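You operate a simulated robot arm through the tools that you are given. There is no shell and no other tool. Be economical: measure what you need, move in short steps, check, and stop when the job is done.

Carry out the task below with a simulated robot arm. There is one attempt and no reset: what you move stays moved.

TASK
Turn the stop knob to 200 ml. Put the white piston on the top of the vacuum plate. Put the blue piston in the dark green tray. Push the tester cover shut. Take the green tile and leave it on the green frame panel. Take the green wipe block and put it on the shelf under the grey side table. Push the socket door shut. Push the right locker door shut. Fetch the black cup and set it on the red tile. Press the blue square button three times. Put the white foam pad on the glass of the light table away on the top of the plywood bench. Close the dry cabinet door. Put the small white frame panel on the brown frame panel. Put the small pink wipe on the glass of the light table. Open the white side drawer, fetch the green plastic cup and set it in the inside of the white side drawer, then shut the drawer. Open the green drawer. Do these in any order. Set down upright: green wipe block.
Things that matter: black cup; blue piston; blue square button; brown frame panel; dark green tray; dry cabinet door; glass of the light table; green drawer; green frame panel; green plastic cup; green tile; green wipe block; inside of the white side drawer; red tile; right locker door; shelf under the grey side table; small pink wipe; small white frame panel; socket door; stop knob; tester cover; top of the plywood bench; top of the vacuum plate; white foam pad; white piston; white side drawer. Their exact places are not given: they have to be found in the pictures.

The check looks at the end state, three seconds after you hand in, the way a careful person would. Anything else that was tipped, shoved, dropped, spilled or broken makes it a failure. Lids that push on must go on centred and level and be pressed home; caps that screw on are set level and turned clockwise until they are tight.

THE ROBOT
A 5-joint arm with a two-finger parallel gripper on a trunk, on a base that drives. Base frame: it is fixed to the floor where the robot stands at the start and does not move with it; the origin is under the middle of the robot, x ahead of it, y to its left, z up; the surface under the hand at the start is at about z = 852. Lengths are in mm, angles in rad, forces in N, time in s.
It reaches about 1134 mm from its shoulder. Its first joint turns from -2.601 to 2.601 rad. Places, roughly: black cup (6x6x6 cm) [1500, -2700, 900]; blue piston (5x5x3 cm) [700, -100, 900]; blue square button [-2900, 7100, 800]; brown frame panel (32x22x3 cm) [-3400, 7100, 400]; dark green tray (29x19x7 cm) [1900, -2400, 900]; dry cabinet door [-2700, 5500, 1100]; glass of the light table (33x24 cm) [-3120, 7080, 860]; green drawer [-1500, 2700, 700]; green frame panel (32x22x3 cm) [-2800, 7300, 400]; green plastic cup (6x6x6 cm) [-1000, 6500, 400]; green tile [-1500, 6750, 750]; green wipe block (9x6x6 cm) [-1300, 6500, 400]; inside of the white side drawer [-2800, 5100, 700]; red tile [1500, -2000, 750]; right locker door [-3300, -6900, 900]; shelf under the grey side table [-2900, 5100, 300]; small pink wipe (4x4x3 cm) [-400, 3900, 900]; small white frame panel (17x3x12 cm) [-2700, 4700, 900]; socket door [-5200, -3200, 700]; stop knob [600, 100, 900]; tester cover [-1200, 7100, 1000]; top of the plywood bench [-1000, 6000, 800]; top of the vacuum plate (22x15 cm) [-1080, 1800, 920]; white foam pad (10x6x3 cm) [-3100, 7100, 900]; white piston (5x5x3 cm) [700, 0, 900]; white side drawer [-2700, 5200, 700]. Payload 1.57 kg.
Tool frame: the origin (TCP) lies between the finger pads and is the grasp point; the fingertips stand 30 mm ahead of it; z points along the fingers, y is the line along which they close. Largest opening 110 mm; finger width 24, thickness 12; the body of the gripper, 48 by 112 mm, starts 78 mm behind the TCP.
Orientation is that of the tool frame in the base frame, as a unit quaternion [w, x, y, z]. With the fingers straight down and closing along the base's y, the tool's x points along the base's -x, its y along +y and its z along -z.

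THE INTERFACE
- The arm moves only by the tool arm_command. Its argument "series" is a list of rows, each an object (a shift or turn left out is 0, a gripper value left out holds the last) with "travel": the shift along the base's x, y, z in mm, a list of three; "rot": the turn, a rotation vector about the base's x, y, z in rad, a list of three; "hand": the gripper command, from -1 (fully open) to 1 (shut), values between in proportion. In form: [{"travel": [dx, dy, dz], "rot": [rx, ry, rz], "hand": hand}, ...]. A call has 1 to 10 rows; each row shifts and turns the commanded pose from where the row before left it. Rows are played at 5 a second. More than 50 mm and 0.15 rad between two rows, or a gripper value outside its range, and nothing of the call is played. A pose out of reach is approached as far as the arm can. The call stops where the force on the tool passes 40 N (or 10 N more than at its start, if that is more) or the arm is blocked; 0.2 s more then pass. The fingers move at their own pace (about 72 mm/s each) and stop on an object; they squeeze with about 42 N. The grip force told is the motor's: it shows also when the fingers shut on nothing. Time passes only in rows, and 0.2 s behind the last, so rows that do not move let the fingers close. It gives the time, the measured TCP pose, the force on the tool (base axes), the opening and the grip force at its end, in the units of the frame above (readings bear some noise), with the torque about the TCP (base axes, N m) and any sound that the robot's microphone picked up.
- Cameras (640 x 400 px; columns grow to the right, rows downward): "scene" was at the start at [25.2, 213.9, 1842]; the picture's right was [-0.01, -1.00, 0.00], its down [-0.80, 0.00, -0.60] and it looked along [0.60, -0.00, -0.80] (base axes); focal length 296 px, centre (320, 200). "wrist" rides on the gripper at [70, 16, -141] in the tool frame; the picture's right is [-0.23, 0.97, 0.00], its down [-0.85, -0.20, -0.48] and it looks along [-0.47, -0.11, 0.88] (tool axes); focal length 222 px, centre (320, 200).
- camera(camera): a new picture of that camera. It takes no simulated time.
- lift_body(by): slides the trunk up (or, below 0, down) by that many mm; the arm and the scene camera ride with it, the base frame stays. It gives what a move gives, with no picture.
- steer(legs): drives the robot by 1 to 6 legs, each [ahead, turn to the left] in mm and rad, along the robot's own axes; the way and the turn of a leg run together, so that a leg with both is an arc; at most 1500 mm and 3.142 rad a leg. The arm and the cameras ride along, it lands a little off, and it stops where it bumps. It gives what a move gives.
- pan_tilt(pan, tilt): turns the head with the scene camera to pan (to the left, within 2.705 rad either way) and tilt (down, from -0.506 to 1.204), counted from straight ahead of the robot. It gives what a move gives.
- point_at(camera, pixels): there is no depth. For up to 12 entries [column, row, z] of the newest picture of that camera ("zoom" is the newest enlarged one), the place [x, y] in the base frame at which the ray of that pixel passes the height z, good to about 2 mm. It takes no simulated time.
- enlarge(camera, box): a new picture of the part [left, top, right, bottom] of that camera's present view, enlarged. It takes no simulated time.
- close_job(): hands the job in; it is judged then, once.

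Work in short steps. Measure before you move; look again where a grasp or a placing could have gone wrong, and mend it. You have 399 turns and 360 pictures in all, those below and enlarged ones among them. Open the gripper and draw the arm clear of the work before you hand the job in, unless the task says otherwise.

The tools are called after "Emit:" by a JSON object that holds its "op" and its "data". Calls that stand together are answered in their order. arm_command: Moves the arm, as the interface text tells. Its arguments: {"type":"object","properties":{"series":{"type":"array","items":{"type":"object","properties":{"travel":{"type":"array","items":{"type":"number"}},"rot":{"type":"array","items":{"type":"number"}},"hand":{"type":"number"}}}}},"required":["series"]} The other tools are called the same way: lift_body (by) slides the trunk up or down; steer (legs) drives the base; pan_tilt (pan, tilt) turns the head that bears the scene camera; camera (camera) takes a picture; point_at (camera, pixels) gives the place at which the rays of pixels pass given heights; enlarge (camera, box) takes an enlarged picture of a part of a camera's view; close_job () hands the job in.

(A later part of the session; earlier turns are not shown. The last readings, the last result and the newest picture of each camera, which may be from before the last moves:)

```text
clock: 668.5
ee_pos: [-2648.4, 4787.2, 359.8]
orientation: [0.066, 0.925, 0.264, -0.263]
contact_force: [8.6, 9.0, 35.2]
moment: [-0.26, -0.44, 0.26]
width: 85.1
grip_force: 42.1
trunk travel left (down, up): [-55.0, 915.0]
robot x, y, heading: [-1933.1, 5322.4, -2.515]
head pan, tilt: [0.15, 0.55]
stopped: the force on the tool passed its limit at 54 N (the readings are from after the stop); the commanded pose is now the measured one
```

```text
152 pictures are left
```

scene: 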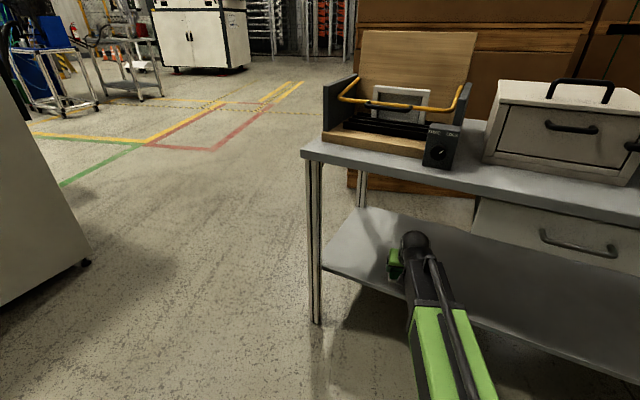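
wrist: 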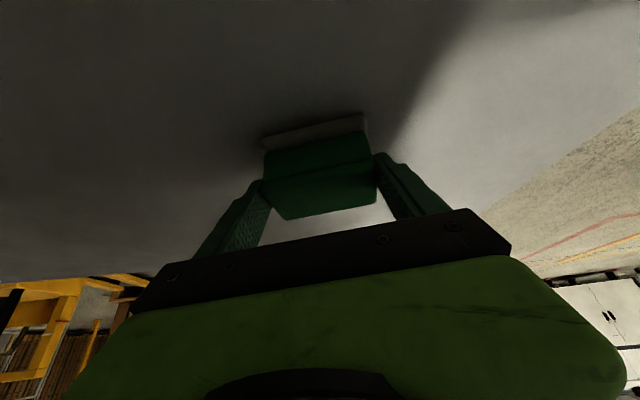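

Contact at 361. I ease up, open fully, rise 50 mm and withdraw.

Emit:
{"op": "lift_body", "data": {"by": 4}}

Emit:
{"op": "arm_command", "data": {"series": [{"hand": -0.7}, {"hand": -1}, {"hand": -1}]}}

Emit:
{"op": "lift_body", "data": {"by": 45}}

Emit:
{"op": "arm_command", "data": {"series": [{"travel": [32, 24, 0]}, {"travel": [32, 24, 0]}, {"travel": [28, 21, 0]}]}}

Emit:
{"op": "steer", "data": {"legs": [[-300, 0]]}}

Emit:
{"op": "pan_tilt", "data": {"pan": 0.0, "tilt": 0.45}}

Emit:
{"op": "camera", "data": {"camera": "scene"}}

```text
clock: 669.0
ee_pos: [-2649.1, 4786.2, 360.5]
orientation: [0.067, 0.926, 0.266, -0.261]
contact_force: [2.6, 4.4, 5.9]
moment: [-0.08, -0.14, 0.12]
width: 84.9
grip_force: 42.0
trunk travel left (down, up): [-59.0, 911.0]
robot x, y, heading: [-1931.9, 5325.2, -2.518]
head pan, tilt: [0.15, 0.55]
```

```text
clock: 669.8
ee_pos: [-2649.3, 4786.7, 358.8]
orientation: [0.066, 0.926, 0.266, -0.26]
contact_force: [-0.7, 0.4, 0.2]
moment: [-0.01, -0.03, 0.0]
width: 110.2
grip_force: 0.1
trunk travel left (down, up): [-59.0, 911.0]
robot x, y, heading: [-1931.0, 5326.3, -2.517]
head pan, tilt: [0.15, 0.55]
```

```text
clock: 670.7
ee_pos: [-2648.7, 4786.5, 405.2]
orientation: [0.066, 0.926, 0.265, -0.261]
contact_force: [-0.1, 0.6, -0.4]
moment: [0.02, 0.02, 0.03]
width: 109.6
grip_force: 0.1
trunk travel left (down, up): [-104.0, 866.0]
robot x, y, heading: [-1933.3, 5330.7, -2.515]
head pan, tilt: [0.15, 0.55]
```

```text
clock: 671.5
ee_pos: [-2556.2, 4856.8, 404.4]
orientation: [0.066, 0.925, 0.266, -0.262]
contact_force: [1.0, -0.3, 0.4]
moment: [0.02, 0.02, 0.03]
width: 109.7
grip_force: 0.1
trunk travel left (down, up): [-104.0, 866.0]
robot x, y, heading: [-1934.2, 5327.3, -2.516]
head pan, tilt: [0.15, 0.55]
```

```text
clock: 673.5
ee_pos: [-2308.7, 5029.9, 404.0]
orientation: [0.067, 0.925, 0.267, -0.261]
contact_force: [0.3, 0.0, -1.1]
moment: [0.0, 0.01, 0.0]
width: 110.1
grip_force: 0.1
trunk travel left (down, up): [-104.0, 866.0]
robot x, y, heading: [-1689.6, 5503.4, -2.508]
head pan, tilt: [0.15, 0.55]
```

```text
clock: 674.2
ee_pos: [-2309.8, 5031.4, 404.6]
orientation: [0.066, 0.925, 0.267, -0.262]
contact_force: [-0.7, 0.9, -0.1]
moment: [-0.01, 0.01, 0.02]
width: 110.0
grip_force: 0.1
trunk travel left (down, up): [-104.0, 866.0]
robot x, y, heading: [-1689.5, 5502.7, -2.512]
head pan, tilt: [0.0, 0.45]
```

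```text
151 pictures are left
```

scene: 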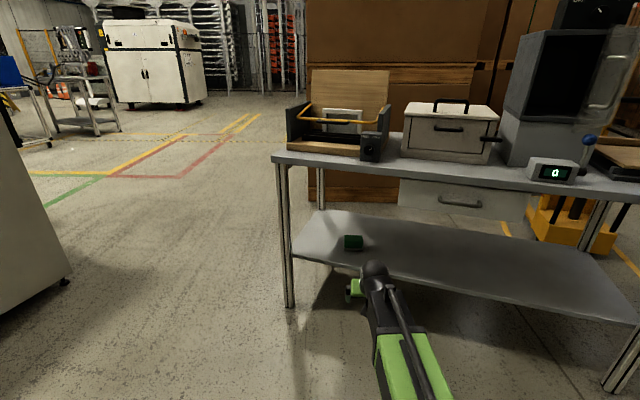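

The block stands on the shelf. Next the white drawer (handle ≈ (-2575,5194,~705)). I face it squarely, bring the tool vertical, spin 90° and pitch it to horizontal.

Emit:
{"op": "steer", "data": {"legs": [[0, -0.305]]}}

Emit:
{"op": "arm_command", "data": {"series": [{"rot": [0.045, -0.127, 0]}, {"rot": [0.045, -0.127, 0]}, {"rot": [0.045, -0.127, 0]}, {"rot": [0.045, -0.127, 0], "hand": 0}]}}

```text
clock: 675.6
ee_pos: [-2421.5, 5242.0, 405.0]
orientation: [0.026, 0.955, 0.122, -0.269]
contact_force: [0.1, -0.8, -0.2]
moment: [0.0, 0.01, -0.01]
width: 109.9
grip_force: 0.0
trunk travel left (down, up): [-104.0, 866.0]
robot x, y, heading: [-1690.5, 5515.6, -2.816]
head pan, tilt: [0.0, 0.45]
```

```text
clock: 676.6
ee_pos: [-2422.3, 5242.3, 371.9]
orientation: [-0.03, 0.99, 0.134, -0.007]
contact_force: [-0.1, 0.4, 0.0]
moment: [0.03, 0.03, 0.02]
width: 55.9
grip_force: 0.0
out of reach, approached as far as the arm can: row 1, 2, 3
trunk travel left (down, up): [-104.0, 866.0]
robot x, y, heading: [-1689.7, 5511.9, -2.814]
head pan, tilt: [0.0, 0.45]
```

Emit:
{"op": "arm_command", "data": {"series": [{"rot": [-0.058, -0.022, 0.1]}, {"rot": [0, 0, 0.15]}, {"rot": [0, 0, 0.15]}, {"rot": [0, 0, 0.15]}, {"rot": [0, 0, 0.15]}, {"rot": [0, 0, 0.15]}, {"rot": [0, 0, 0.15]}, {"rot": [0, 0, 0.15]}, {"rot": [0, 0, 0.15]}, {"rot": [0, 0, 0.15]}]}}

Emit:
{"op": "arm_command", "data": {"series": [{"rot": [0, 0, 0.121]}, {"rot": [-0.0505, 0.141, 0]}, {"rot": [-0.0505, 0.141, 0]}, {"rot": [-0.0505, 0.141, 0]}, {"rot": [-0.0505, 0.141, 0]}, {"rot": [-0.0505, 0.141, 0]}, {"rot": [-0.0505, 0.141, 0]}, {"rot": [-0.0505, 0.141, 0]}, {"rot": [-0.0505, 0.141, 0]}, {"rot": [-0.0505, 0.141, 0]}]}}

Emit:
{"op": "arm_command", "data": {"series": [{"rot": [-0.0505, 0.141, 0]}, {"rot": [-0.024, 0.067, 0]}, {}]}}

Emit:
{"op": "camera", "data": {"camera": "scene"}}

Emit:
{"op": "camera", "data": {"camera": "wrist"}}

```text
clock: 678.8
ee_pos: [-2422.4, 5240.6, 370.3]
orientation: [0.002, 0.652, 0.758, -0.001]
contact_force: [1.7, -0.4, -0.9]
moment: [-0.02, 0.0, 0.02]
width: 54.8
grip_force: 0.1
trunk travel left (down, up): [-104.0, 866.0]
robot x, y, heading: [-1687.7, 5512.9, -2.809]
head pan, tilt: [0.0, 0.45]
```

```text
clock: 681.0
ee_pos: [-2447.2, 5234.1, 555.0]
orientation: [-0.338, 0.472, 0.624, -0.524]
contact_force: [-0.9, -0.6, -0.1]
moment: [0.01, 0.0, -0.03]
width: 54.9
grip_force: 0.0
out of reach, approached as far as the arm can: row 3, 4, 5, 6, 7, 8, 9, 10
trunk travel left (down, up): [-104.0, 866.0]
robot x, y, heading: [-1690.5, 5510.8, -2.816]
head pan, tilt: [0.0, 0.45]
```

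```text
clock: 681.8
ee_pos: [-2453.1, 5232.7, 601.7]
orientation: [0.381, -0.434, -0.57, 0.584]
contact_force: [0.2, -0.2, 0.3]
moment: [-0.02, 0.0, -0.01]
width: 55.0
grip_force: 0.1
out of reach, approached as far as the arm can: row 1, 2
trunk travel left (down, up): [-104.0, 866.0]
robot x, y, heading: [-1689.5, 5513.7, -2.819]
head pan, tilt: [0.0, 0.45]
```

```text
150 pictures are left
```

scene: 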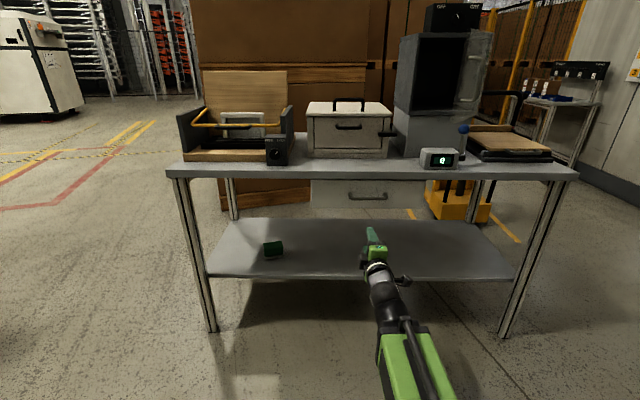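

```text
149 pictures are left
```

wrist: 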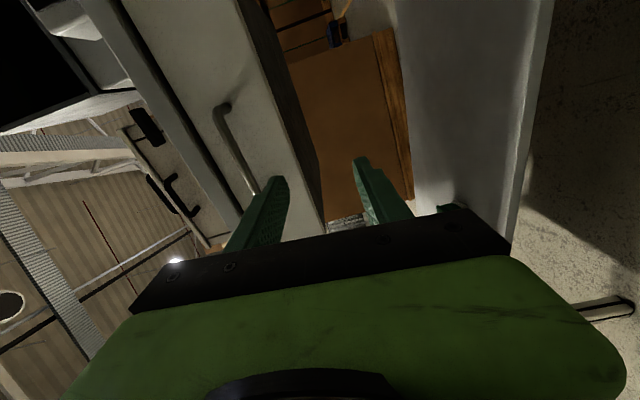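

The tool is horizontal with vertical closing. I measure the handle more exactly.

Emit:
{"op": "enlarge", "data": {"camera": "scene", "box": [300, 160, 440, 240]}}

Emit:
{"op": "point_at", "data": {"camera": "wrist", "pixels": [[238, 152, 690], [238, 152, 700], [238, 152, 710], [222, 110, 700], [256, 192, 700]]}}

```text
4.57 times, centred on (370, 200) of scene
```

zoom: 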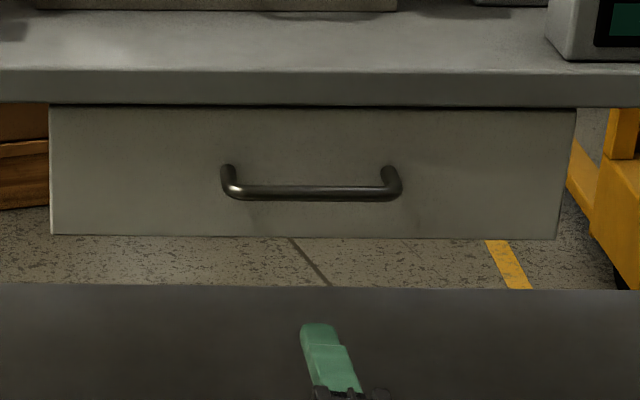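

```text
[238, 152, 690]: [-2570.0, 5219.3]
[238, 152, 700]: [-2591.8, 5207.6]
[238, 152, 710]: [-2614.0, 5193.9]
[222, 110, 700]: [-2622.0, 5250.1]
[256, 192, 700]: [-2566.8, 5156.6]
```

Emit:
{"op": "point_at", "data": {"camera": "zoom", "pixels": [[312, 192, 680], [312, 192, 690], [312, 192, 700], [312, 192, 710], [300, 105, 730], [300, 235, 650], [50, 232, 650], [560, 238, 650]]}}

```text
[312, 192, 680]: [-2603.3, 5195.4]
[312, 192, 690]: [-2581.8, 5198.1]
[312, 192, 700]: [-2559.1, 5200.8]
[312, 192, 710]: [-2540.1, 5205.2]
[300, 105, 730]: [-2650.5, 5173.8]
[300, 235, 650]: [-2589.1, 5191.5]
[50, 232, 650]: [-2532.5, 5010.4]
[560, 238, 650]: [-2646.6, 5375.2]
```

Handle ≈ (-2577,5199,693). I raise 91 mm and advance 78 mm, then look.

Emit:
{"op": "lift_body", "data": {"by": 91}}

Emit:
{"op": "arm_command", "data": {"series": [{"travel": [-37, -13, 0]}, {"travel": [-37, -13, 0]}, {}]}}

Emit:
{"op": "camera", "data": {"camera": "wrist"}}

```text
clock: 683.1
ee_pos: [-2452.9, 5233.4, 692.7]
orientation: [0.38, -0.435, -0.571, 0.583]
contact_force: [1.3, -1.1, -0.6]
moment: [0.01, 0.01, -0.02]
width: 55.1
grip_force: 0.2
trunk travel left (down, up): [-195.0, 775.0]
robot x, y, heading: [-1691.5, 5509.6, -2.815]
head pan, tilt: [0.0, 0.45]
```

```text
clock: 683.9
ee_pos: [-2524.6, 5206.9, 692.5]
orientation: [0.38, -0.434, -0.57, 0.584]
contact_force: [0.1, 0.1, 0.4]
moment: [-0.01, 0.01, -0.04]
width: 54.9
grip_force: 0.1
trunk travel left (down, up): [-195.0, 775.0]
robot x, y, heading: [-1694.7, 5514.1, -2.816]
head pan, tilt: [0.0, 0.45]
```

```text
147 pictures are left
```

wrist: 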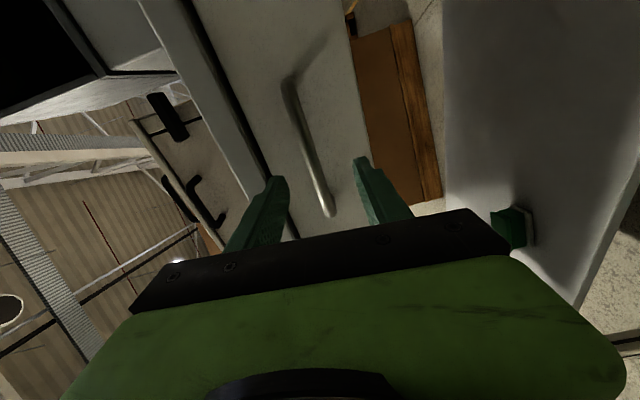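

The bar lies between the fingers. I advance 40 mm and close.

Emit:
{"op": "arm_command", "data": {"series": [{"travel": [-19, -6.5, 0]}, {"travel": [-19, -6.5, 0]}, {"hand": 1}, {"hand": 1}, {"hand": 1}]}}

Emit:
{"op": "camera", "data": {"camera": "wrist"}}

```text
clock: 685.1
ee_pos: [-2562.7, 5194.7, 694.8]
orientation: [0.381, -0.433, -0.57, 0.585]
contact_force: [-1.8, 1.7, 20.5]
moment: [0.7, 0.29, 0.29]
width: 13.6
grip_force: 29.7
trunk travel left (down, up): [-195.0, 775.0]
robot x, y, heading: [-1689.0, 5510.3, -2.814]
head pan, tilt: [0.0, 0.45]
```

```text
146 pictures are left
```

wrist: 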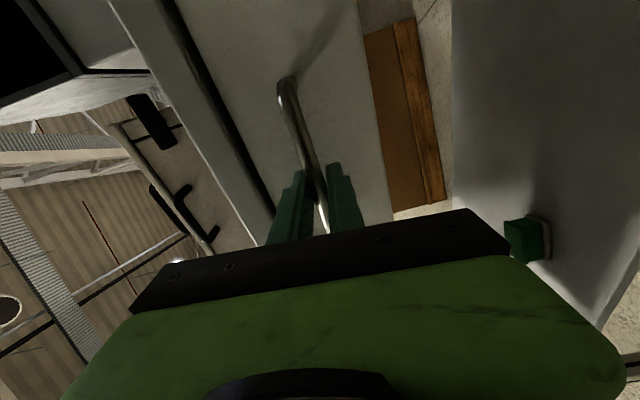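

Gripped. There is limited room behind, so I pull mainly with the arm (110 mm), then a bit with the base.

Emit:
{"op": "lift_body", "data": {"by": 3}}

Emit:
{"op": "arm_command", "data": {"series": [{"travel": [27, 8.5, 0]}, {"travel": [27, 8.5, 0]}, {"travel": [27, 8.5, 0]}, {"travel": [25, 8, 0]}, {}]}}

Emit:
{"op": "pan_tilt", "data": {"pan": -2.6, "tilt": 0.6}}

Emit:
{"op": "camera", "data": {"camera": "scene"}}

```text
clock: 685.6
ee_pos: [-2563.0, 5196.2, 695.6]
orientation: [0.38, -0.435, -0.571, 0.583]
contact_force: [1.8, 1.5, 1.7]
moment: [0.76, 0.22, -0.43]
width: 13.4
grip_force: 29.9
trunk travel left (down, up): [-198.0, 772.0]
robot x, y, heading: [-1689.7, 5509.6, -2.81]
head pan, tilt: [0.0, 0.45]
```

```text
clock: 686.8
ee_pos: [-2456.3, 5228.1, 694.8]
orientation: [0.38, -0.434, -0.571, 0.583]
contact_force: [2.0, -2.5, -6.7]
moment: [0.72, 0.21, -0.11]
width: 13.4
grip_force: 30.0
trunk travel left (down, up): [-198.0, 772.0]
robot x, y, heading: [-1691.8, 5513.6, -2.812]
head pan, tilt: [0.0, 0.45]
```

```text
clock: 689.1
ee_pos: [-2456.6, 5228.9, 695.3]
orientation: [0.38, -0.435, -0.571, 0.583]
contact_force: [0.8, -3.7, -6.0]
moment: [0.73, 0.21, 0.01]
width: 13.3
grip_force: 29.9
trunk travel left (down, up): [-198.0, 772.0]
robot x, y, heading: [-1689.7, 5512.0, -2.813]
head pan, tilt: [-2.601, 0.6]
```

```text
145 pictures are left
```

scene: 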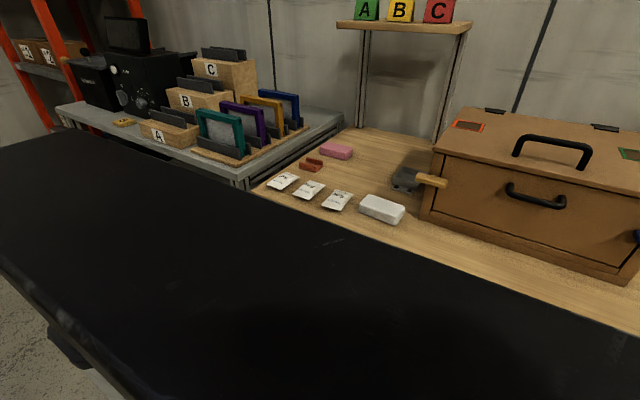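

Emit:
{"op": "steer", "data": {"legs": [[-60, 0]]}}

Emit:
{"op": "steer", "data": {"legs": [[-50, 0]]}}

Emit:
{"op": "pan_tilt", "data": {"pan": 0.0, "tilt": 0.6}}

Emit:
{"op": "camera", "data": {"camera": "scene"}}

```text
clock: 690.1
ee_pos: [-2399.1, 5247.3, 695.0]
orientation: [0.38, -0.435, -0.571, 0.584]
contact_force: [3.6, -19.6, -7.1]
moment: [0.71, 0.21, 0.14]
width: 13.4
grip_force: 30.1
trunk travel left (down, up): [-198.0, 772.0]
robot x, y, heading: [-1629.4, 5531.6, -2.813]
head pan, tilt: [-2.601, 0.6]
```

```text
clock: 691.0
ee_pos: [-2350.9, 5263.1, 695.1]
orientation: [0.379, -0.434, -0.572, 0.584]
contact_force: [4.6, -19.5, -8.3]
moment: [0.69, 0.2, 0.07]
width: 13.3
grip_force: 30.3
trunk travel left (down, up): [-198.0, 772.0]
robot x, y, heading: [-1583.6, 5546.6, -2.816]
head pan, tilt: [-2.601, 0.6]
```

```text
clock: 693.4
ee_pos: [-2349.6, 5262.3, 695.1]
orientation: [0.379, -0.434, -0.571, 0.585]
contact_force: [4.1, -9.2, -10.6]
moment: [0.7, 0.23, 0.1]
width: 13.4
grip_force: 30.4
trunk travel left (down, up): [-198.0, 772.0]
robot x, y, heading: [-1586.2, 5553.4, -2.807]
head pan, tilt: [0.0, 0.6]
```

```text
144 pictures are left
```

scene: 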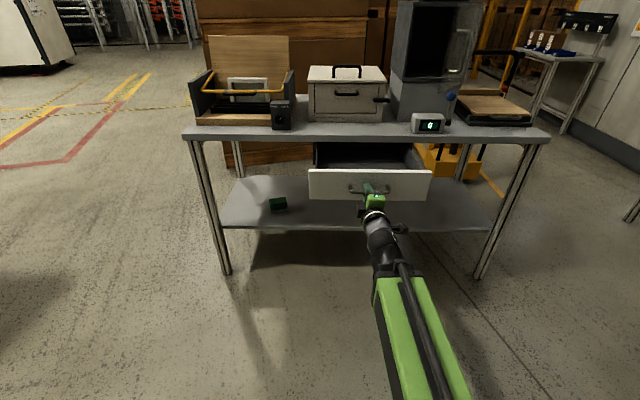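

The drawer is out about 225 mm. I pull 40 mm more, then release.

Emit:
{"op": "steer", "data": {"legs": [[-45, 0]]}}

Emit:
{"op": "arm_command", "data": {"series": [{"hand": 0.2}, {"hand": 0.0}, {"hand": 0.0}]}}

Emit:
{"op": "arm_command", "data": {"series": [{"travel": [20, 7, 0]}, {"travel": [20, 7, 0]}]}}

```text
clock: 694.2
ee_pos: [-2307.9, 5275.4, 695.3]
orientation: [0.38, -0.432, -0.572, 0.585]
contact_force: [5.5, -22.8, -10.6]
moment: [0.67, 0.19, 0.11]
width: 13.4
grip_force: 30.2
trunk travel left (down, up): [-198.0, 772.0]
robot x, y, heading: [-1542.3, 5562.9, -2.814]
head pan, tilt: [0.0, 0.6]
```

```text
clock: 695.0
ee_pos: [-2306.2, 5277.6, 696.3]
orientation: [0.379, -0.433, -0.572, 0.585]
contact_force: [0.1, -0.1, 0.1]
moment: [0.0, 0.0, -0.04]
width: 55.0
grip_force: 0.1
trunk travel left (down, up): [-198.0, 772.0]
robot x, y, heading: [-1544.1, 5562.0, -2.814]
head pan, tilt: [0.0, 0.6]
```

```text
clock: 695.6
ee_pos: [-2302.4, 5278.5, 695.2]
orientation: [0.379, -0.432, -0.571, 0.586]
contact_force: [-0.5, -0.2, 0.7]
moment: [0.0, -0.03, -0.01]
width: 54.8
grip_force: 0.1
out of reach, approached as far as the arm can: row 1, 2
trunk travel left (down, up): [-198.0, 772.0]
robot x, y, heading: [-1540.5, 5561.2, -2.817]
head pan, tilt: [0.0, 0.6]
```

The arm is at its inner limit; I need only ~30 mm to clear the bar, so I back the base 30 mm.

Emit:
{"op": "steer", "data": {"legs": [[-32, 0]]}}

Emit:
{"op": "camera", "data": {"camera": "wrist"}}

```text
clock: 696.5
ee_pos: [-2271.8, 5288.9, 696.1]
orientation: [0.379, -0.434, -0.571, 0.585]
contact_force: [0.4, 0.3, -0.3]
moment: [-0.02, -0.02, -0.03]
width: 55.3
grip_force: 0.1
trunk travel left (down, up): [-198.0, 772.0]
robot x, y, heading: [-1507.8, 5576.2, -2.811]
head pan, tilt: [0.0, 0.6]
```

```text
143 pictures are left
```

wrist: 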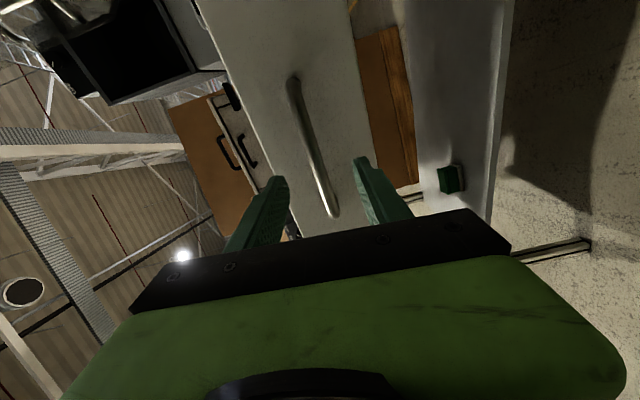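

The fingers are clear of the handle. I raise 400 mm, move forward for turning room, and re-tilt to 60° below horizontal with horizontal closing for the cup.

Emit:
{"op": "lift_body", "data": {"by": 400}}

Emit:
{"op": "arm_command", "data": {"series": [{"rot": [0.0505, -0.141, 0]}, {"rot": [0.0505, -0.141, 0]}, {"rot": [0.0505, -0.141, 0]}, {"rot": [0.0505, -0.141, 0]}, {"rot": [0.0505, -0.141, 0]}, {"rot": [0.0505, -0.141, 0]}, {"rot": [0.0505, -0.141, 0]}, {"rot": [0.0505, -0.141, 0]}, {"rot": [0.0505, -0.141, 0]}, {"rot": [0.0505, -0.141, 0]}]}}

Emit:
{"op": "arm_command", "data": {"series": [{"rot": [0.015, -0.042, 0]}, {"rot": [0, 0, -0.15]}, {"rot": [0, 0, -0.15]}, {"rot": [0, 0, -0.15]}, {"rot": [0, 0, -0.15]}, {"rot": [0, 0, -0.15]}, {"rot": [0, 0, -0.15]}, {"rot": [0, 0, -0.15]}, {"rot": [0, 0, -0.15]}, {"rot": [0, 0, -0.15]}]}}

Emit:
{"op": "arm_command", "data": {"series": [{"rot": [0, 0, -0.15]}, {"rot": [0, 0, -0.071]}, {}]}}

```text
clock: 700.3
ee_pos: [-2270.8, 5288.2, 1096.6]
orientation: [0.379, -0.434, -0.571, 0.585]
contact_force: [0.0, -0.7, -0.7]
moment: [0.03, -0.01, -0.01]
width: 55.1
grip_force: 0.0
trunk travel left (down, up): [-598.0, 372.0]
robot x, y, heading: [-1508.8, 5573.7, -2.813]
head pan, tilt: [0.0, 0.6]
```

```text
clock: 702.5
ee_pos: [-2270.4, 5288.0, 866.0]
orientation: [-0.011, 0.605, 0.796, -0.02]
contact_force: [0.0, 0.0, -0.7]
moment: [0.02, -0.02, 0.02]
width: 55.1
grip_force: 0.0
out of reach, approached as far as the arm can: row 1, 2, 3, 4, 5, 6, 7, 8, 9, 10
trunk travel left (down, up): [-598.0, 372.0]
robot x, y, heading: [-1510.7, 5575.5, -2.813]
head pan, tilt: [0.0, 0.6]
```

```text
clock: 704.7
ee_pos: [-2272.2, 5289.0, 864.4]
orientation: [0.0, 0.97, 0.242, -0.002]
contact_force: [0.5, 0.3, -0.6]
moment: [0.0, 0.02, 0.01]
width: 55.1
grip_force: 0.0
trunk travel left (down, up): [-598.0, 372.0]
robot x, y, heading: [-1507.9, 5572.8, -2.813]
head pan, tilt: [0.0, 0.6]
```

```text
clock: 705.5
ee_pos: [-2270.9, 5288.9, 863.1]
orientation: [0.0, 0.991, 0.134, -0.001]
contact_force: [-0.1, 1.1, 0.0]
moment: [-0.01, 0.02, 0.01]
width: 54.7
grip_force: 0.0
trunk travel left (down, up): [-598.0, 372.0]
robot x, y, heading: [-1512.3, 5573.3, -2.815]
head pan, tilt: [0.0, 0.6]
```

Now I retract to a safe radius, move to (-2164,6181) and face the tester bench shelf for the cup.

Emit:
{"op": "arm_command", "data": {"series": [{"travel": [45, 16, 0], "rot": [0, 0, 0.07]}, {"travel": [45, 16, 0]}, {"travel": [45, 16, 0]}]}}

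Emit:
{"op": "steer", "data": {"legs": [[150, 0], [0, -1.237], [832, 0], [0, -1.951]]}}

Emit:
{"op": "pan_tilt", "data": {"pan": 0.0, "tilt": 0.6}}

Emit:
{"op": "camera", "data": {"camera": "scene"}}

```text
clock: 706.3
ee_pos: [-2134.9, 5338.3, 864.2]
orientation: [-0.001, 0.986, 0.169, -0.002]
contact_force: [-0.3, 0.0, 0.7]
moment: [0.01, 0.01, -0.03]
width: 55.0
grip_force: 0.0
trunk travel left (down, up): [-598.0, 372.0]
robot x, y, heading: [-1510.3, 5572.7, -2.813]
head pan, tilt: [0.0, 0.6]
```

```text
clock: 719.5
ee_pos: [-1536.0, 6385.1, 863.4]
orientation: [0.002, -0.147, 0.989, -0.001]
contact_force: [0.2, 0.6, 0.3]
moment: [-0.06, 0.02, -0.02]
width: 55.0
grip_force: 0.0
trunk travel left (down, up): [-598.0, 372.0]
robot x, y, heading: [-2160.7, 6141.7, 0.291]
head pan, tilt: [0.0, 0.6]
```

```text
clock: 720.1
ee_pos: [-1534.7, 6382.8, 864.2]
orientation: [0.002, -0.147, 0.989, 0.001]
contact_force: [0.6, 0.5, 0.7]
moment: [0.03, 0.01, -0.01]
width: 55.2
grip_force: 0.0
trunk travel left (down, up): [-598.0, 372.0]
robot x, y, heading: [-2158.9, 6141.5, 0.292]
head pan, tilt: [0.0, 0.6]
```

```text
142 pictures are left
```

scene: 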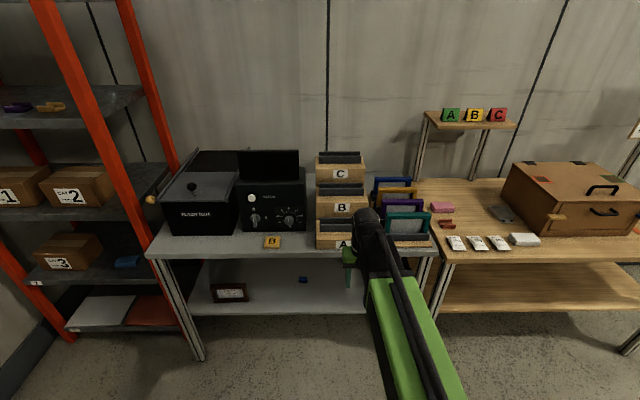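

I align the arm to the cup (direction 0.314), tilt the tool forward by 30° and lower in front of the bench.

Emit:
{"op": "arm_command", "data": {"series": [{"travel": [6, -17, 0], "rot": [0, 0, 0.019], "hand": -0.5}, {"travel": [6, -17, 0]}, {"rot": [0.0405, -0.1246, 0]}, {"rot": [0.0405, -0.1246, 0]}, {"rot": [0.0405, -0.1246, 0]}, {"rot": [0.0405, -0.1246, 0]}]}}

Emit:
{"op": "lift_body", "data": {"by": -400}}

Emit:
{"op": "camera", "data": {"camera": "scene"}}

Emit:
{"op": "camera", "data": {"camera": "wrist"}}

```text
clock: 721.5
ee_pos: [-1501.5, 6357.1, 896.9]
orientation: [0.258, -0.15, 0.953, 0.041]
contact_force: [-0.4, -0.6, 0.7]
moment: [0.0, 0.04, -0.01]
width: 82.4
grip_force: 0.0
out of reach, approached as far as the arm can: row 4, 5, 6
trunk travel left (down, up): [-598.0, 372.0]
robot x, y, heading: [-2160.6, 6143.3, 0.29]
head pan, tilt: [0.0, 0.6]
```

```text
clock: 725.3
ee_pos: [-1502.2, 6356.7, 497.5]
orientation: [0.257, -0.151, 0.954, 0.04]
contact_force: [0.8, 0.5, -0.6]
moment: [-0.05, 0.02, -0.02]
width: 82.4
grip_force: 0.0
trunk travel left (down, up): [-198.0, 772.0]
robot x, y, heading: [-2157.6, 6145.6, 0.296]
head pan, tilt: [0.0, 0.6]
```

```text
141 pictures are left
```

scene: 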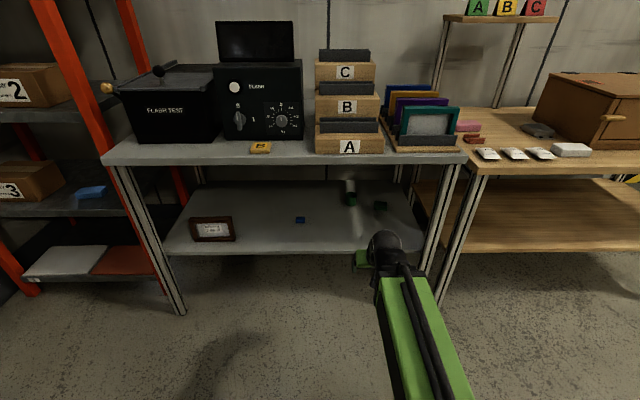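

```text
140 pictures are left
```

wrist: 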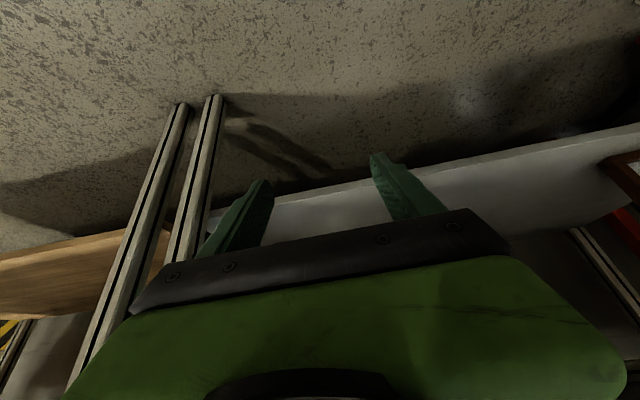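

Emit:
{"op": "enlarge", "data": {"camera": "scene", "box": [300, 160, 420, 250]}}

Emit:
{"op": "point_at", "data": {"camera": "scene", "pixels": [[352, 206, 382], [352, 194, 440], [352, 200, 410], [105, 160, 800], [465, 160, 800], [165, 252, 380], [425, 252, 380]]}}

```text
4.44 times, centred on (360, 205) of scene
```

zoom: 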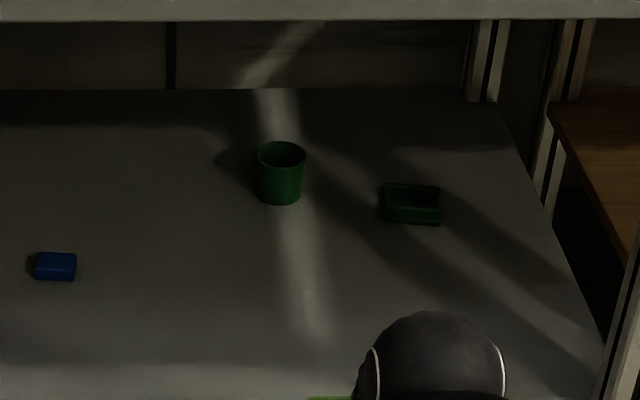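

```text
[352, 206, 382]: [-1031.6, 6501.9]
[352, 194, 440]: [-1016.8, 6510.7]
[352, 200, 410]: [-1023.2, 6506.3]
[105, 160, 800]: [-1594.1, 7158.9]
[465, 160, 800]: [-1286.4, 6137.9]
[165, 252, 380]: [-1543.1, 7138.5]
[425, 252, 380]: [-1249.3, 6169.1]
```

Cup ≈ (-1016,6512). I lower 47 mm for clearance under the bench top, drive ahead 300 mm and look.

Emit:
{"op": "lift_body", "data": {"by": -45}}

Emit:
{"op": "steer", "data": {"legs": [[0, 0.017], [300, 0]]}}

Emit:
{"op": "arm_command", "data": {"series": [{"travel": [38, 12, 0]}, {"travel": [38, 12, 0]}, {"travel": [38, 12, 0]}]}}

Emit:
{"op": "camera", "data": {"camera": "wrist"}}

Emit:
{"op": "enlarge", "data": {"camera": "scene", "box": [280, 100, 440, 200]}}

```text
clock: 726.2
ee_pos: [-1501.1, 6357.8, 451.8]
orientation: [0.256, -0.151, 0.954, 0.041]
contact_force: [-0.6, 0.1, 0.1]
moment: [-0.03, -0.01, 0.02]
width: 82.4
grip_force: 0.1
trunk travel left (down, up): [-153.0, 817.0]
robot x, y, heading: [-2164.6, 6140.2, 0.293]
head pan, tilt: [0.0, 0.6]
```

```text
clock: 728.6
ee_pos: [-1222.4, 6464.6, 452.0]
orientation: [0.255, -0.163, 0.952, 0.044]
contact_force: [0.2, -0.1, -0.3]
moment: [0.0, -0.01, -0.03]
width: 82.3
grip_force: 0.0
trunk travel left (down, up): [-153.0, 817.0]
robot x, y, heading: [-1874.6, 6234.1, 0.32]
head pan, tilt: [0.0, 0.6]
```

```text
clock: 729.4
ee_pos: [-1107.3, 6498.4, 451.4]
orientation: [0.256, -0.162, 0.952, 0.044]
contact_force: [-0.7, 0.2, 0.5]
moment: [-0.04, 0.0, -0.01]
width: 82.4
grip_force: 0.1
trunk travel left (down, up): [-153.0, 817.0]
robot x, y, heading: [-1877.3, 6232.9, 0.315]
head pan, tilt: [0.0, 0.6]
```

```text
138 pictures are left
```

wrist: 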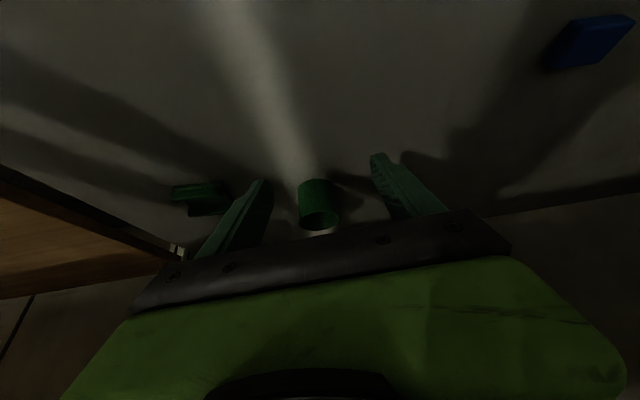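

```text
4.00 times, centred on (360, 150) of scene
```

zoom: 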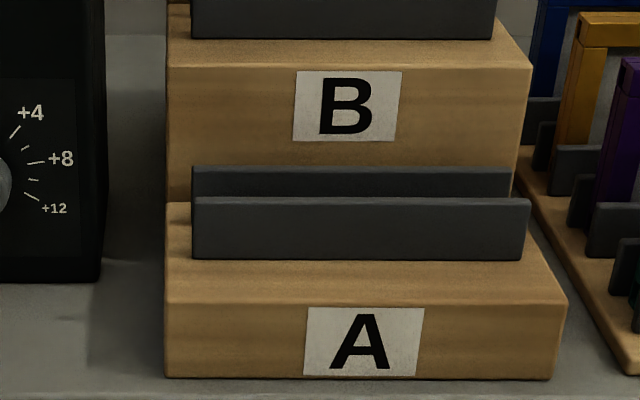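

The cup is 16 mm right of the tool's line. I correct laterally, advance to the cup and lower.

Emit:
{"op": "arm_command", "data": {"series": [{"travel": [5, -15, 0]}, {"travel": [28, 9, 0]}, {"travel": [28, 9, 0]}, {"travel": [25, 8, 0]}, {}]}}

Emit:
{"op": "camera", "data": {"camera": "wrist"}}

```text
clock: 730.6
ee_pos: [-1020.9, 6510.4, 450.4]
orientation: [0.256, -0.161, 0.952, 0.044]
contact_force: [0.5, -0.1, -0.6]
moment: [-0.02, -0.06, 0.01]
width: 82.4
grip_force: 0.1
trunk travel left (down, up): [-153.0, 817.0]
robot x, y, heading: [-1875.3, 6235.9, 0.316]
head pan, tilt: [0.0, 0.6]
```

```text
136 pictures are left
```

wrist: 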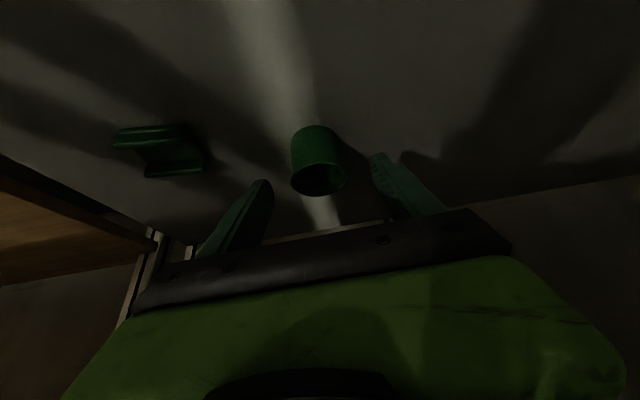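

The cup looks smaller/farther than expected, so I enlarge to judge its distance.

Emit:
{"op": "enlarge", "data": {"camera": "wrist", "box": [220, 90, 412, 240]}}

```text
2.67 times, centred on (316, 165) of wrist
```

zoom: 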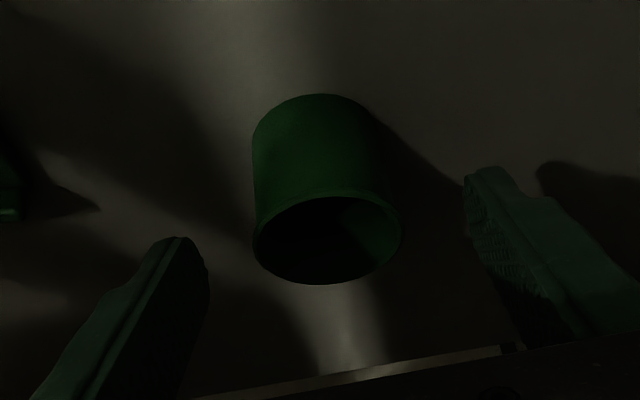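

Ranging from the rim size puts the cup about 58 mm further and ~45 mm lower (rim z≈396). I advance 55 mm, lower 50 mm and look again.

Emit:
{"op": "arm_command", "data": {"series": [{"travel": [26, 8.5, 0]}, {"travel": [26, 8.5, 0]}, {}]}}

Emit:
{"op": "lift_body", "data": {"by": -45}}

Emit:
{"op": "camera", "data": {"camera": "wrist"}}

```text
clock: 731.4
ee_pos: [-970.1, 6528.3, 450.8]
orientation: [0.256, -0.162, 0.952, 0.044]
contact_force: [-0.1, 0.8, 0.8]
moment: [-0.02, 0.0, 0.01]
width: 82.4
grip_force: 0.1
trunk travel left (down, up): [-153.0, 817.0]
robot x, y, heading: [-1877.0, 6235.2, 0.31]
head pan, tilt: [0.0, 0.6]
```

```text
clock: 732.2
ee_pos: [-970.7, 6527.9, 406.2]
orientation: [0.256, -0.162, 0.952, 0.043]
contact_force: [-0.3, 0.5, 1.0]
moment: [0.01, -0.01, 0.03]
width: 82.2
grip_force: 0.0
trunk travel left (down, up): [-108.0, 862.0]
robot x, y, heading: [-1876.9, 6239.0, 0.313]
head pan, tilt: [0.0, 0.6]
```

```text
134 pictures are left
```

wrist: 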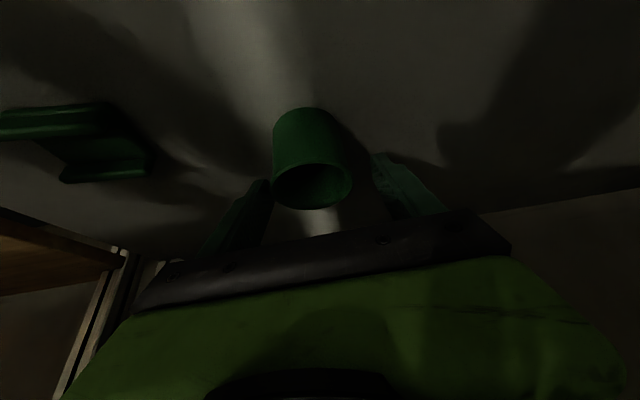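

Now the rim is just in front: centre 5 mm right, z≈396. I correct 5 mm, lower 26 mm and close.

Emit:
{"op": "arm_command", "data": {"series": [{"travel": [4, -4, 0]}, {}]}}

Emit:
{"op": "lift_body", "data": {"by": -28}}

Emit:
{"op": "arm_command", "data": {"series": [{"hand": 0}, {"hand": 0.3}, {"hand": 0.3}, {"hand": 0.3}]}}

Emit:
{"op": "camera", "data": {"camera": "wrist"}}

```text
clock: 732.8
ee_pos: [-965.9, 6524.3, 406.9]
orientation: [0.256, -0.161, 0.952, 0.044]
contact_force: [-0.7, -0.2, 0.5]
moment: [-0.01, -0.01, -0.02]
width: 82.5
grip_force: 0.2
trunk travel left (down, up): [-108.0, 862.0]
robot x, y, heading: [-1874.3, 6240.1, 0.314]
head pan, tilt: [0.0, 0.6]
```

```text
clock: 733.4
ee_pos: [-965.9, 6523.5, 391.8]
orientation: [0.261, -0.161, 0.951, 0.045]
contact_force: [-13.5, -4.3, 43.3]
moment: [0.13, 0.3, 0.03]
width: 82.7
grip_force: 0.1
trunk travel left (down, up): [-87.0, 883.0]
robot x, y, heading: [-1877.5, 6231.5, 0.311]
head pan, tilt: [0.0, 0.6]
stopped: the force on the tool passed its limit at 60 N (the readings are from after the stop); the commanded pose is now the measured one
```

```text
clock: 734.4
ee_pos: [-966.5, 6524.5, 392.0]
orientation: [0.262, -0.162, 0.95, 0.045]
contact_force: [-16.3, -0.1, 50.1]
moment: [0.14, 0.34, -0.08]
width: 76.1
grip_force: 21.2
trunk travel left (down, up): [-87.0, 883.0]
robot x, y, heading: [-1879.4, 6237.2, 0.316]
head pan, tilt: [0.0, 0.6]
```

```text
133 pictures are left
```

wrist: 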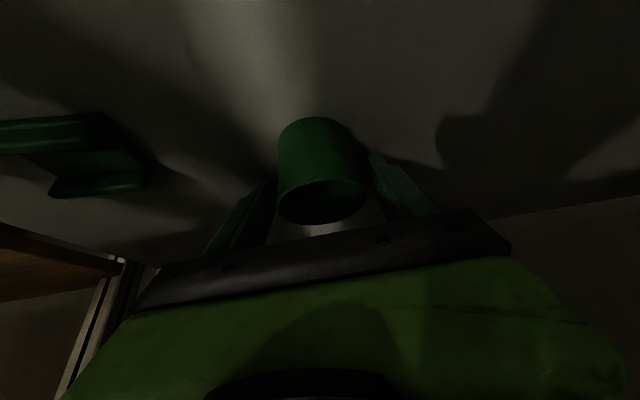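

The tips touched the shelf (z≈360). I raise 8 mm and close again.

Emit:
{"op": "lift_body", "data": {"by": 9}}

Emit:
{"op": "arm_command", "data": {"series": [{"hand": 0.3}, {"hand": 0.5}, {"hand": 0.5}]}}

Emit:
{"op": "camera", "data": {"camera": "wrist"}}

```text
clock: 735.0
ee_pos: [-965.6, 6523.4, 395.3]
orientation: [0.258, -0.161, 0.952, 0.043]
contact_force: [-0.4, 0.3, -0.2]
moment: [0.0, 0.0, 0.02]
width: 54.5
grip_force: 37.9
trunk travel left (down, up): [-96.0, 874.0]
robot x, y, heading: [-1876.6, 6234.0, 0.319]
head pan, tilt: [0.0, 0.6]
```

```text
clock: 735.8
ee_pos: [-965.0, 6524.5, 396.5]
orientation: [0.259, -0.162, 0.951, 0.044]
contact_force: [0.1, -0.1, 0.0]
moment: [0.0, -0.02, -0.03]
width: 54.6
grip_force: 41.7
trunk travel left (down, up): [-96.0, 874.0]
robot x, y, heading: [-1875.7, 6232.4, 0.314]
head pan, tilt: [0.0, 0.6]
```

```text
132 pictures are left
```

wrist: 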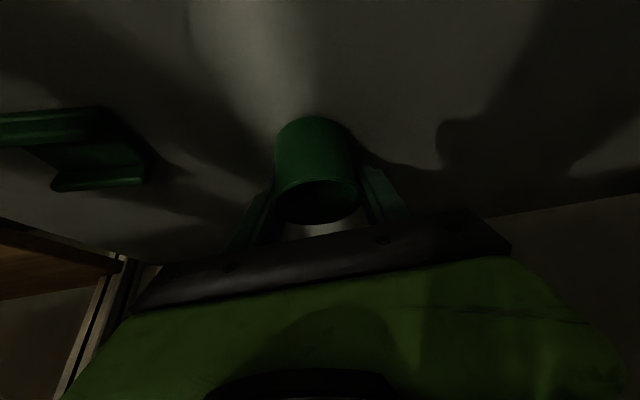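

Cup gripped (54.6 mm). I lift it 40 mm and withdraw.

Emit:
{"op": "lift_body", "data": {"by": 40}}

Emit:
{"op": "arm_command", "data": {"series": [{"travel": [-45, -15, 0]}, {"travel": [-45, -15, 0]}, {"travel": [-45, -15, 0]}, {"travel": [-45, -15, 0]}]}}

Emit:
{"op": "steer", "data": {"legs": [[-330, 0]]}}

Emit:
{"op": "camera", "data": {"camera": "wrist"}}

```text
clock: 736.6
ee_pos: [-964.0, 6522.5, 436.0]
orientation: [0.259, -0.161, 0.951, 0.043]
contact_force: [0.3, -0.1, 0.0]
moment: [0.02, -0.03, 0.02]
width: 54.7
grip_force: 42.3
trunk travel left (down, up): [-136.0, 834.0]
robot x, y, heading: [-1874.6, 6237.1, 0.313]
head pan, tilt: [0.0, 0.6]
```

```text
clock: 737.6
ee_pos: [-1148.7, 6463.5, 435.4]
orientation: [0.259, -0.162, 0.951, 0.044]
contact_force: [0.3, 1.1, -0.8]
moment: [-0.02, 0.02, -0.02]
width: 54.1
grip_force: 41.8
trunk travel left (down, up): [-136.0, 834.0]
robot x, y, heading: [-1878.7, 6232.7, 0.314]
head pan, tilt: [0.0, 0.6]
```

```text
clock: 739.7
ee_pos: [-1455.0, 6363.9, 435.9]
orientation: [0.259, -0.161, 0.951, 0.044]
contact_force: [-0.2, 0.6, -1.0]
moment: [-0.04, 0.0, -0.01]
width: 54.3
grip_force: 41.6
trunk travel left (down, up): [-136.0, 834.0]
robot x, y, heading: [-2186.9, 6132.5, 0.313]
head pan, tilt: [0.0, 0.6]
```

```text
131 pictures are left
```

wrist: 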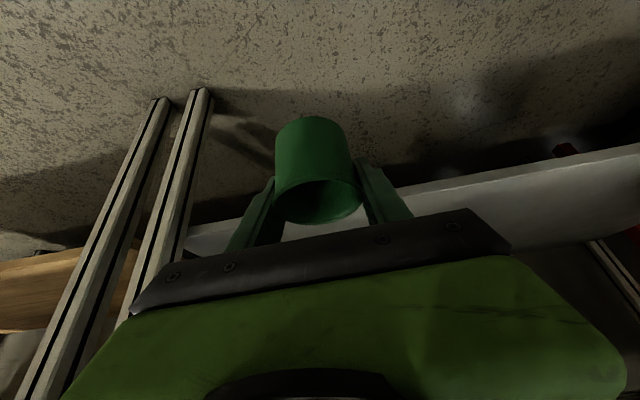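

Cup held upright. I raise it to z≈890 and drive back in front of the open drawer.

Emit:
{"op": "lift_body", "data": {"by": 400}}

Emit:
{"op": "lift_body", "data": {"by": 60}}

Emit:
{"op": "steer", "data": {"legs": [[0, -1.233], [820, 0], [0, -1.93]]}}

Emit:
{"op": "pan_tilt", "data": {"pan": 0.0, "tilt": 0.75}}

Emit:
{"op": "camera", "data": {"camera": "scene"}}

Emit:
{"op": "camera", "data": {"camera": "wrist"}}

```text
clock: 743.6
ee_pos: [-1455.1, 6363.9, 836.2]
orientation: [0.259, -0.161, 0.952, 0.043]
contact_force: [1.1, 0.5, 0.4]
moment: [-0.01, -0.01, 0.03]
width: 54.4
grip_force: 41.9
trunk travel left (down, up): [-536.0, 434.0]
robot x, y, heading: [-2183.4, 6135.8, 0.315]
head pan, tilt: [0.0, 0.6]
```

```text
clock: 744.6
ee_pos: [-1456.2, 6363.5, 895.9]
orientation: [0.259, -0.161, 0.951, 0.044]
contact_force: [0.0, -0.1, 0.0]
moment: [-0.03, -0.02, 0.03]
width: 54.4
grip_force: 41.4
trunk travel left (down, up): [-596.0, 374.0]
robot x, y, heading: [-2182.9, 6134.3, 0.317]
head pan, tilt: [0.0, 0.6]
```

```text
clock: 756.5
ee_pos: [-2416.1, 5273.4, 896.7]
orientation: [0.045, 0.951, 0.165, -0.258]
contact_force: [0.2, 0.3, -0.8]
moment: [0.03, -0.03, 0.03]
width: 54.3
grip_force: 42.3
trunk travel left (down, up): [-596.0, 374.0]
robot x, y, heading: [-1695.6, 5532.2, -2.814]
head pan, tilt: [0.0, 0.6]
```

```text
clock: 757.2
ee_pos: [-2416.3, 5275.5, 894.8]
orientation: [0.044, 0.951, 0.164, -0.258]
contact_force: [0.2, 0.3, 0.5]
moment: [-0.01, -0.01, 0.01]
width: 54.5
grip_force: 41.9
trunk travel left (down, up): [-596.0, 374.0]
robot x, y, heading: [-1696.8, 5535.0, -2.815]
head pan, tilt: [0.0, 0.75]
```

```text
130 pictures are left
```

scene: 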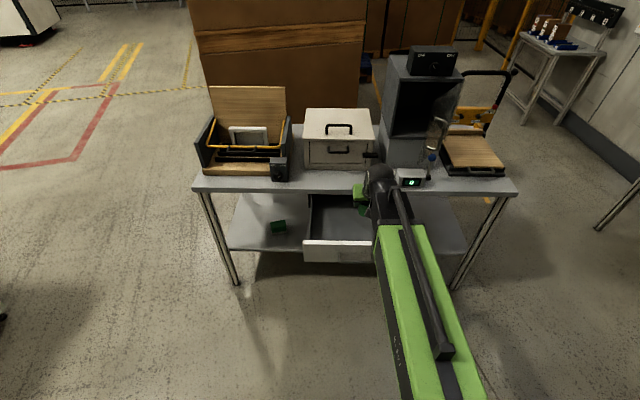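

```text
129 pictures are left
```

wrist: 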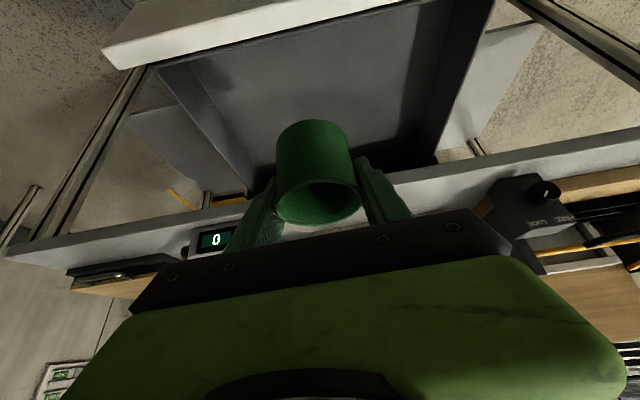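

Emit:
{"op": "enlarge", "data": {"camera": "scene", "box": [290, 170, 430, 280]}}

Emit:
{"op": "point_at", "data": {"camera": "wrist", "pixels": [[158, 70, 735], [400, 5, 735], [445, 130, 735], [245, 190, 735], [310, 110, 660], [310, 60, 660]]}}

```text
3.64 times, centred on (360, 225) of scene
```

zoom: 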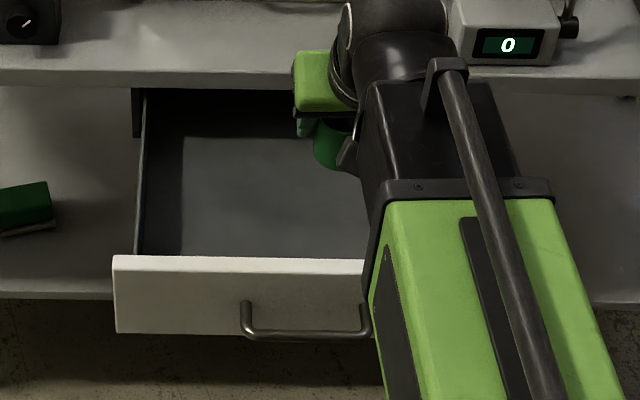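

```text
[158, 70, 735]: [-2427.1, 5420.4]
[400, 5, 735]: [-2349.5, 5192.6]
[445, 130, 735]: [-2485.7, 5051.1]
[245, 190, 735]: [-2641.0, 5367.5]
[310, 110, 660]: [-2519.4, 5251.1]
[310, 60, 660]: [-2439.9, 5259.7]
```

I move 64 mm further inside the drawer's opening and lower the cup.

Emit:
{"op": "arm_command", "data": {"series": [{"travel": [-30, -11, 0]}, {"travel": [-30, -11, 0]}, {}]}}

Emit:
{"op": "lift_body", "data": {"by": -150}}

Emit:
{"op": "camera", "data": {"camera": "wrist"}}

Emit:
{"op": "enlarge", "data": {"camera": "scene", "box": [280, 120, 440, 240]}}

```text
clock: 758.0
ee_pos: [-2475.1, 5250.5, 895.2]
orientation: [0.044, 0.951, 0.164, -0.258]
contact_force: [1.1, 0.3, 0.0]
moment: [0.01, 0.04, -0.01]
width: 54.1
grip_force: 41.7
trunk travel left (down, up): [-596.0, 374.0]
robot x, y, heading: [-1696.7, 5536.8, -2.81]
head pan, tilt: [0.0, 0.75]
```

```text
clock: 759.7
ee_pos: [-2473.9, 5249.6, 746.1]
orientation: [0.044, 0.951, 0.164, -0.258]
contact_force: [-0.3, 0.4, -0.6]
moment: [-0.01, 0.02, 0.04]
width: 54.6
grip_force: 41.9
trunk travel left (down, up): [-446.0, 524.0]
robot x, y, heading: [-1698.2, 5534.6, -2.808]
head pan, tilt: [0.0, 0.75]
```

```text
127 pictures are left
```

wrist: 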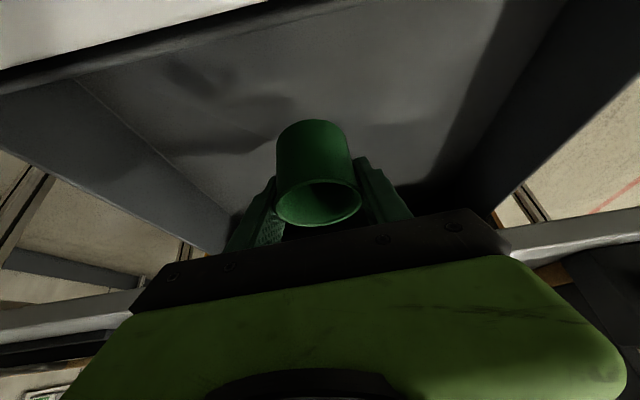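

```text
3.33 times, centred on (360, 180) of scene
```

zoom: 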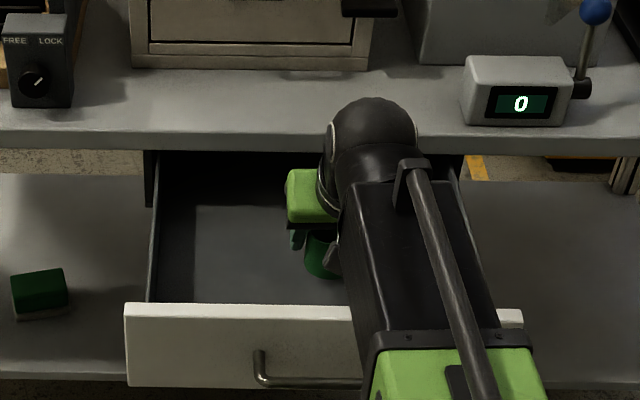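

The cup is going into the drawer cleanly. I lower further to contact.

Emit:
{"op": "lift_body", "data": {"by": -35}}

Emit:
{"op": "lift_body", "data": {"by": -8}}

Emit:
{"op": "lift_body", "data": {"by": -6}}

Emit:
{"op": "lift_body", "data": {"by": -6}}

```text
clock: 760.5
ee_pos: [-2474.8, 5248.9, 710.0]
orientation: [0.045, 0.951, 0.164, -0.259]
contact_force: [0.2, -0.4, -0.5]
moment: [0.0, 0.02, -0.02]
width: 54.5
grip_force: 42.4
trunk travel left (down, up): [-411.0, 559.0]
robot x, y, heading: [-1693.3, 5533.0, -2.813]
head pan, tilt: [0.0, 0.75]
```

```text
clock: 761.1
ee_pos: [-2473.6, 5248.7, 701.7]
orientation: [0.044, 0.951, 0.164, -0.259]
contact_force: [0.1, 0.0, 0.0]
moment: [0.03, -0.01, -0.02]
width: 54.2
grip_force: 42.0
trunk travel left (down, up): [-403.0, 567.0]
robot x, y, heading: [-1704.2, 5535.3, -2.806]
head pan, tilt: [0.0, 0.75]
```

```text
clock: 761.6
ee_pos: [-2474.6, 5249.3, 696.4]
orientation: [0.045, 0.951, 0.164, -0.259]
contact_force: [-1.3, -1.0, 0.0]
moment: [0.03, -0.01, 0.01]
width: 54.4
grip_force: 41.7
trunk travel left (down, up): [-397.0, 573.0]
robot x, y, heading: [-1694.5, 5531.1, -2.81]
head pan, tilt: [0.0, 0.75]
```

```text
clock: 762.2
ee_pos: [-2474.3, 5249.8, 692.2]
orientation: [0.045, 0.951, 0.164, -0.26]
contact_force: [-1.7, -1.9, 14.5]
moment: [-0.08, -0.11, 0.02]
width: 54.7
grip_force: 41.5
trunk travel left (down, up): [-391.0, 579.0]
robot x, y, heading: [-1696.3, 5533.9, -2.815]
head pan, tilt: [0.0, 0.75]
```

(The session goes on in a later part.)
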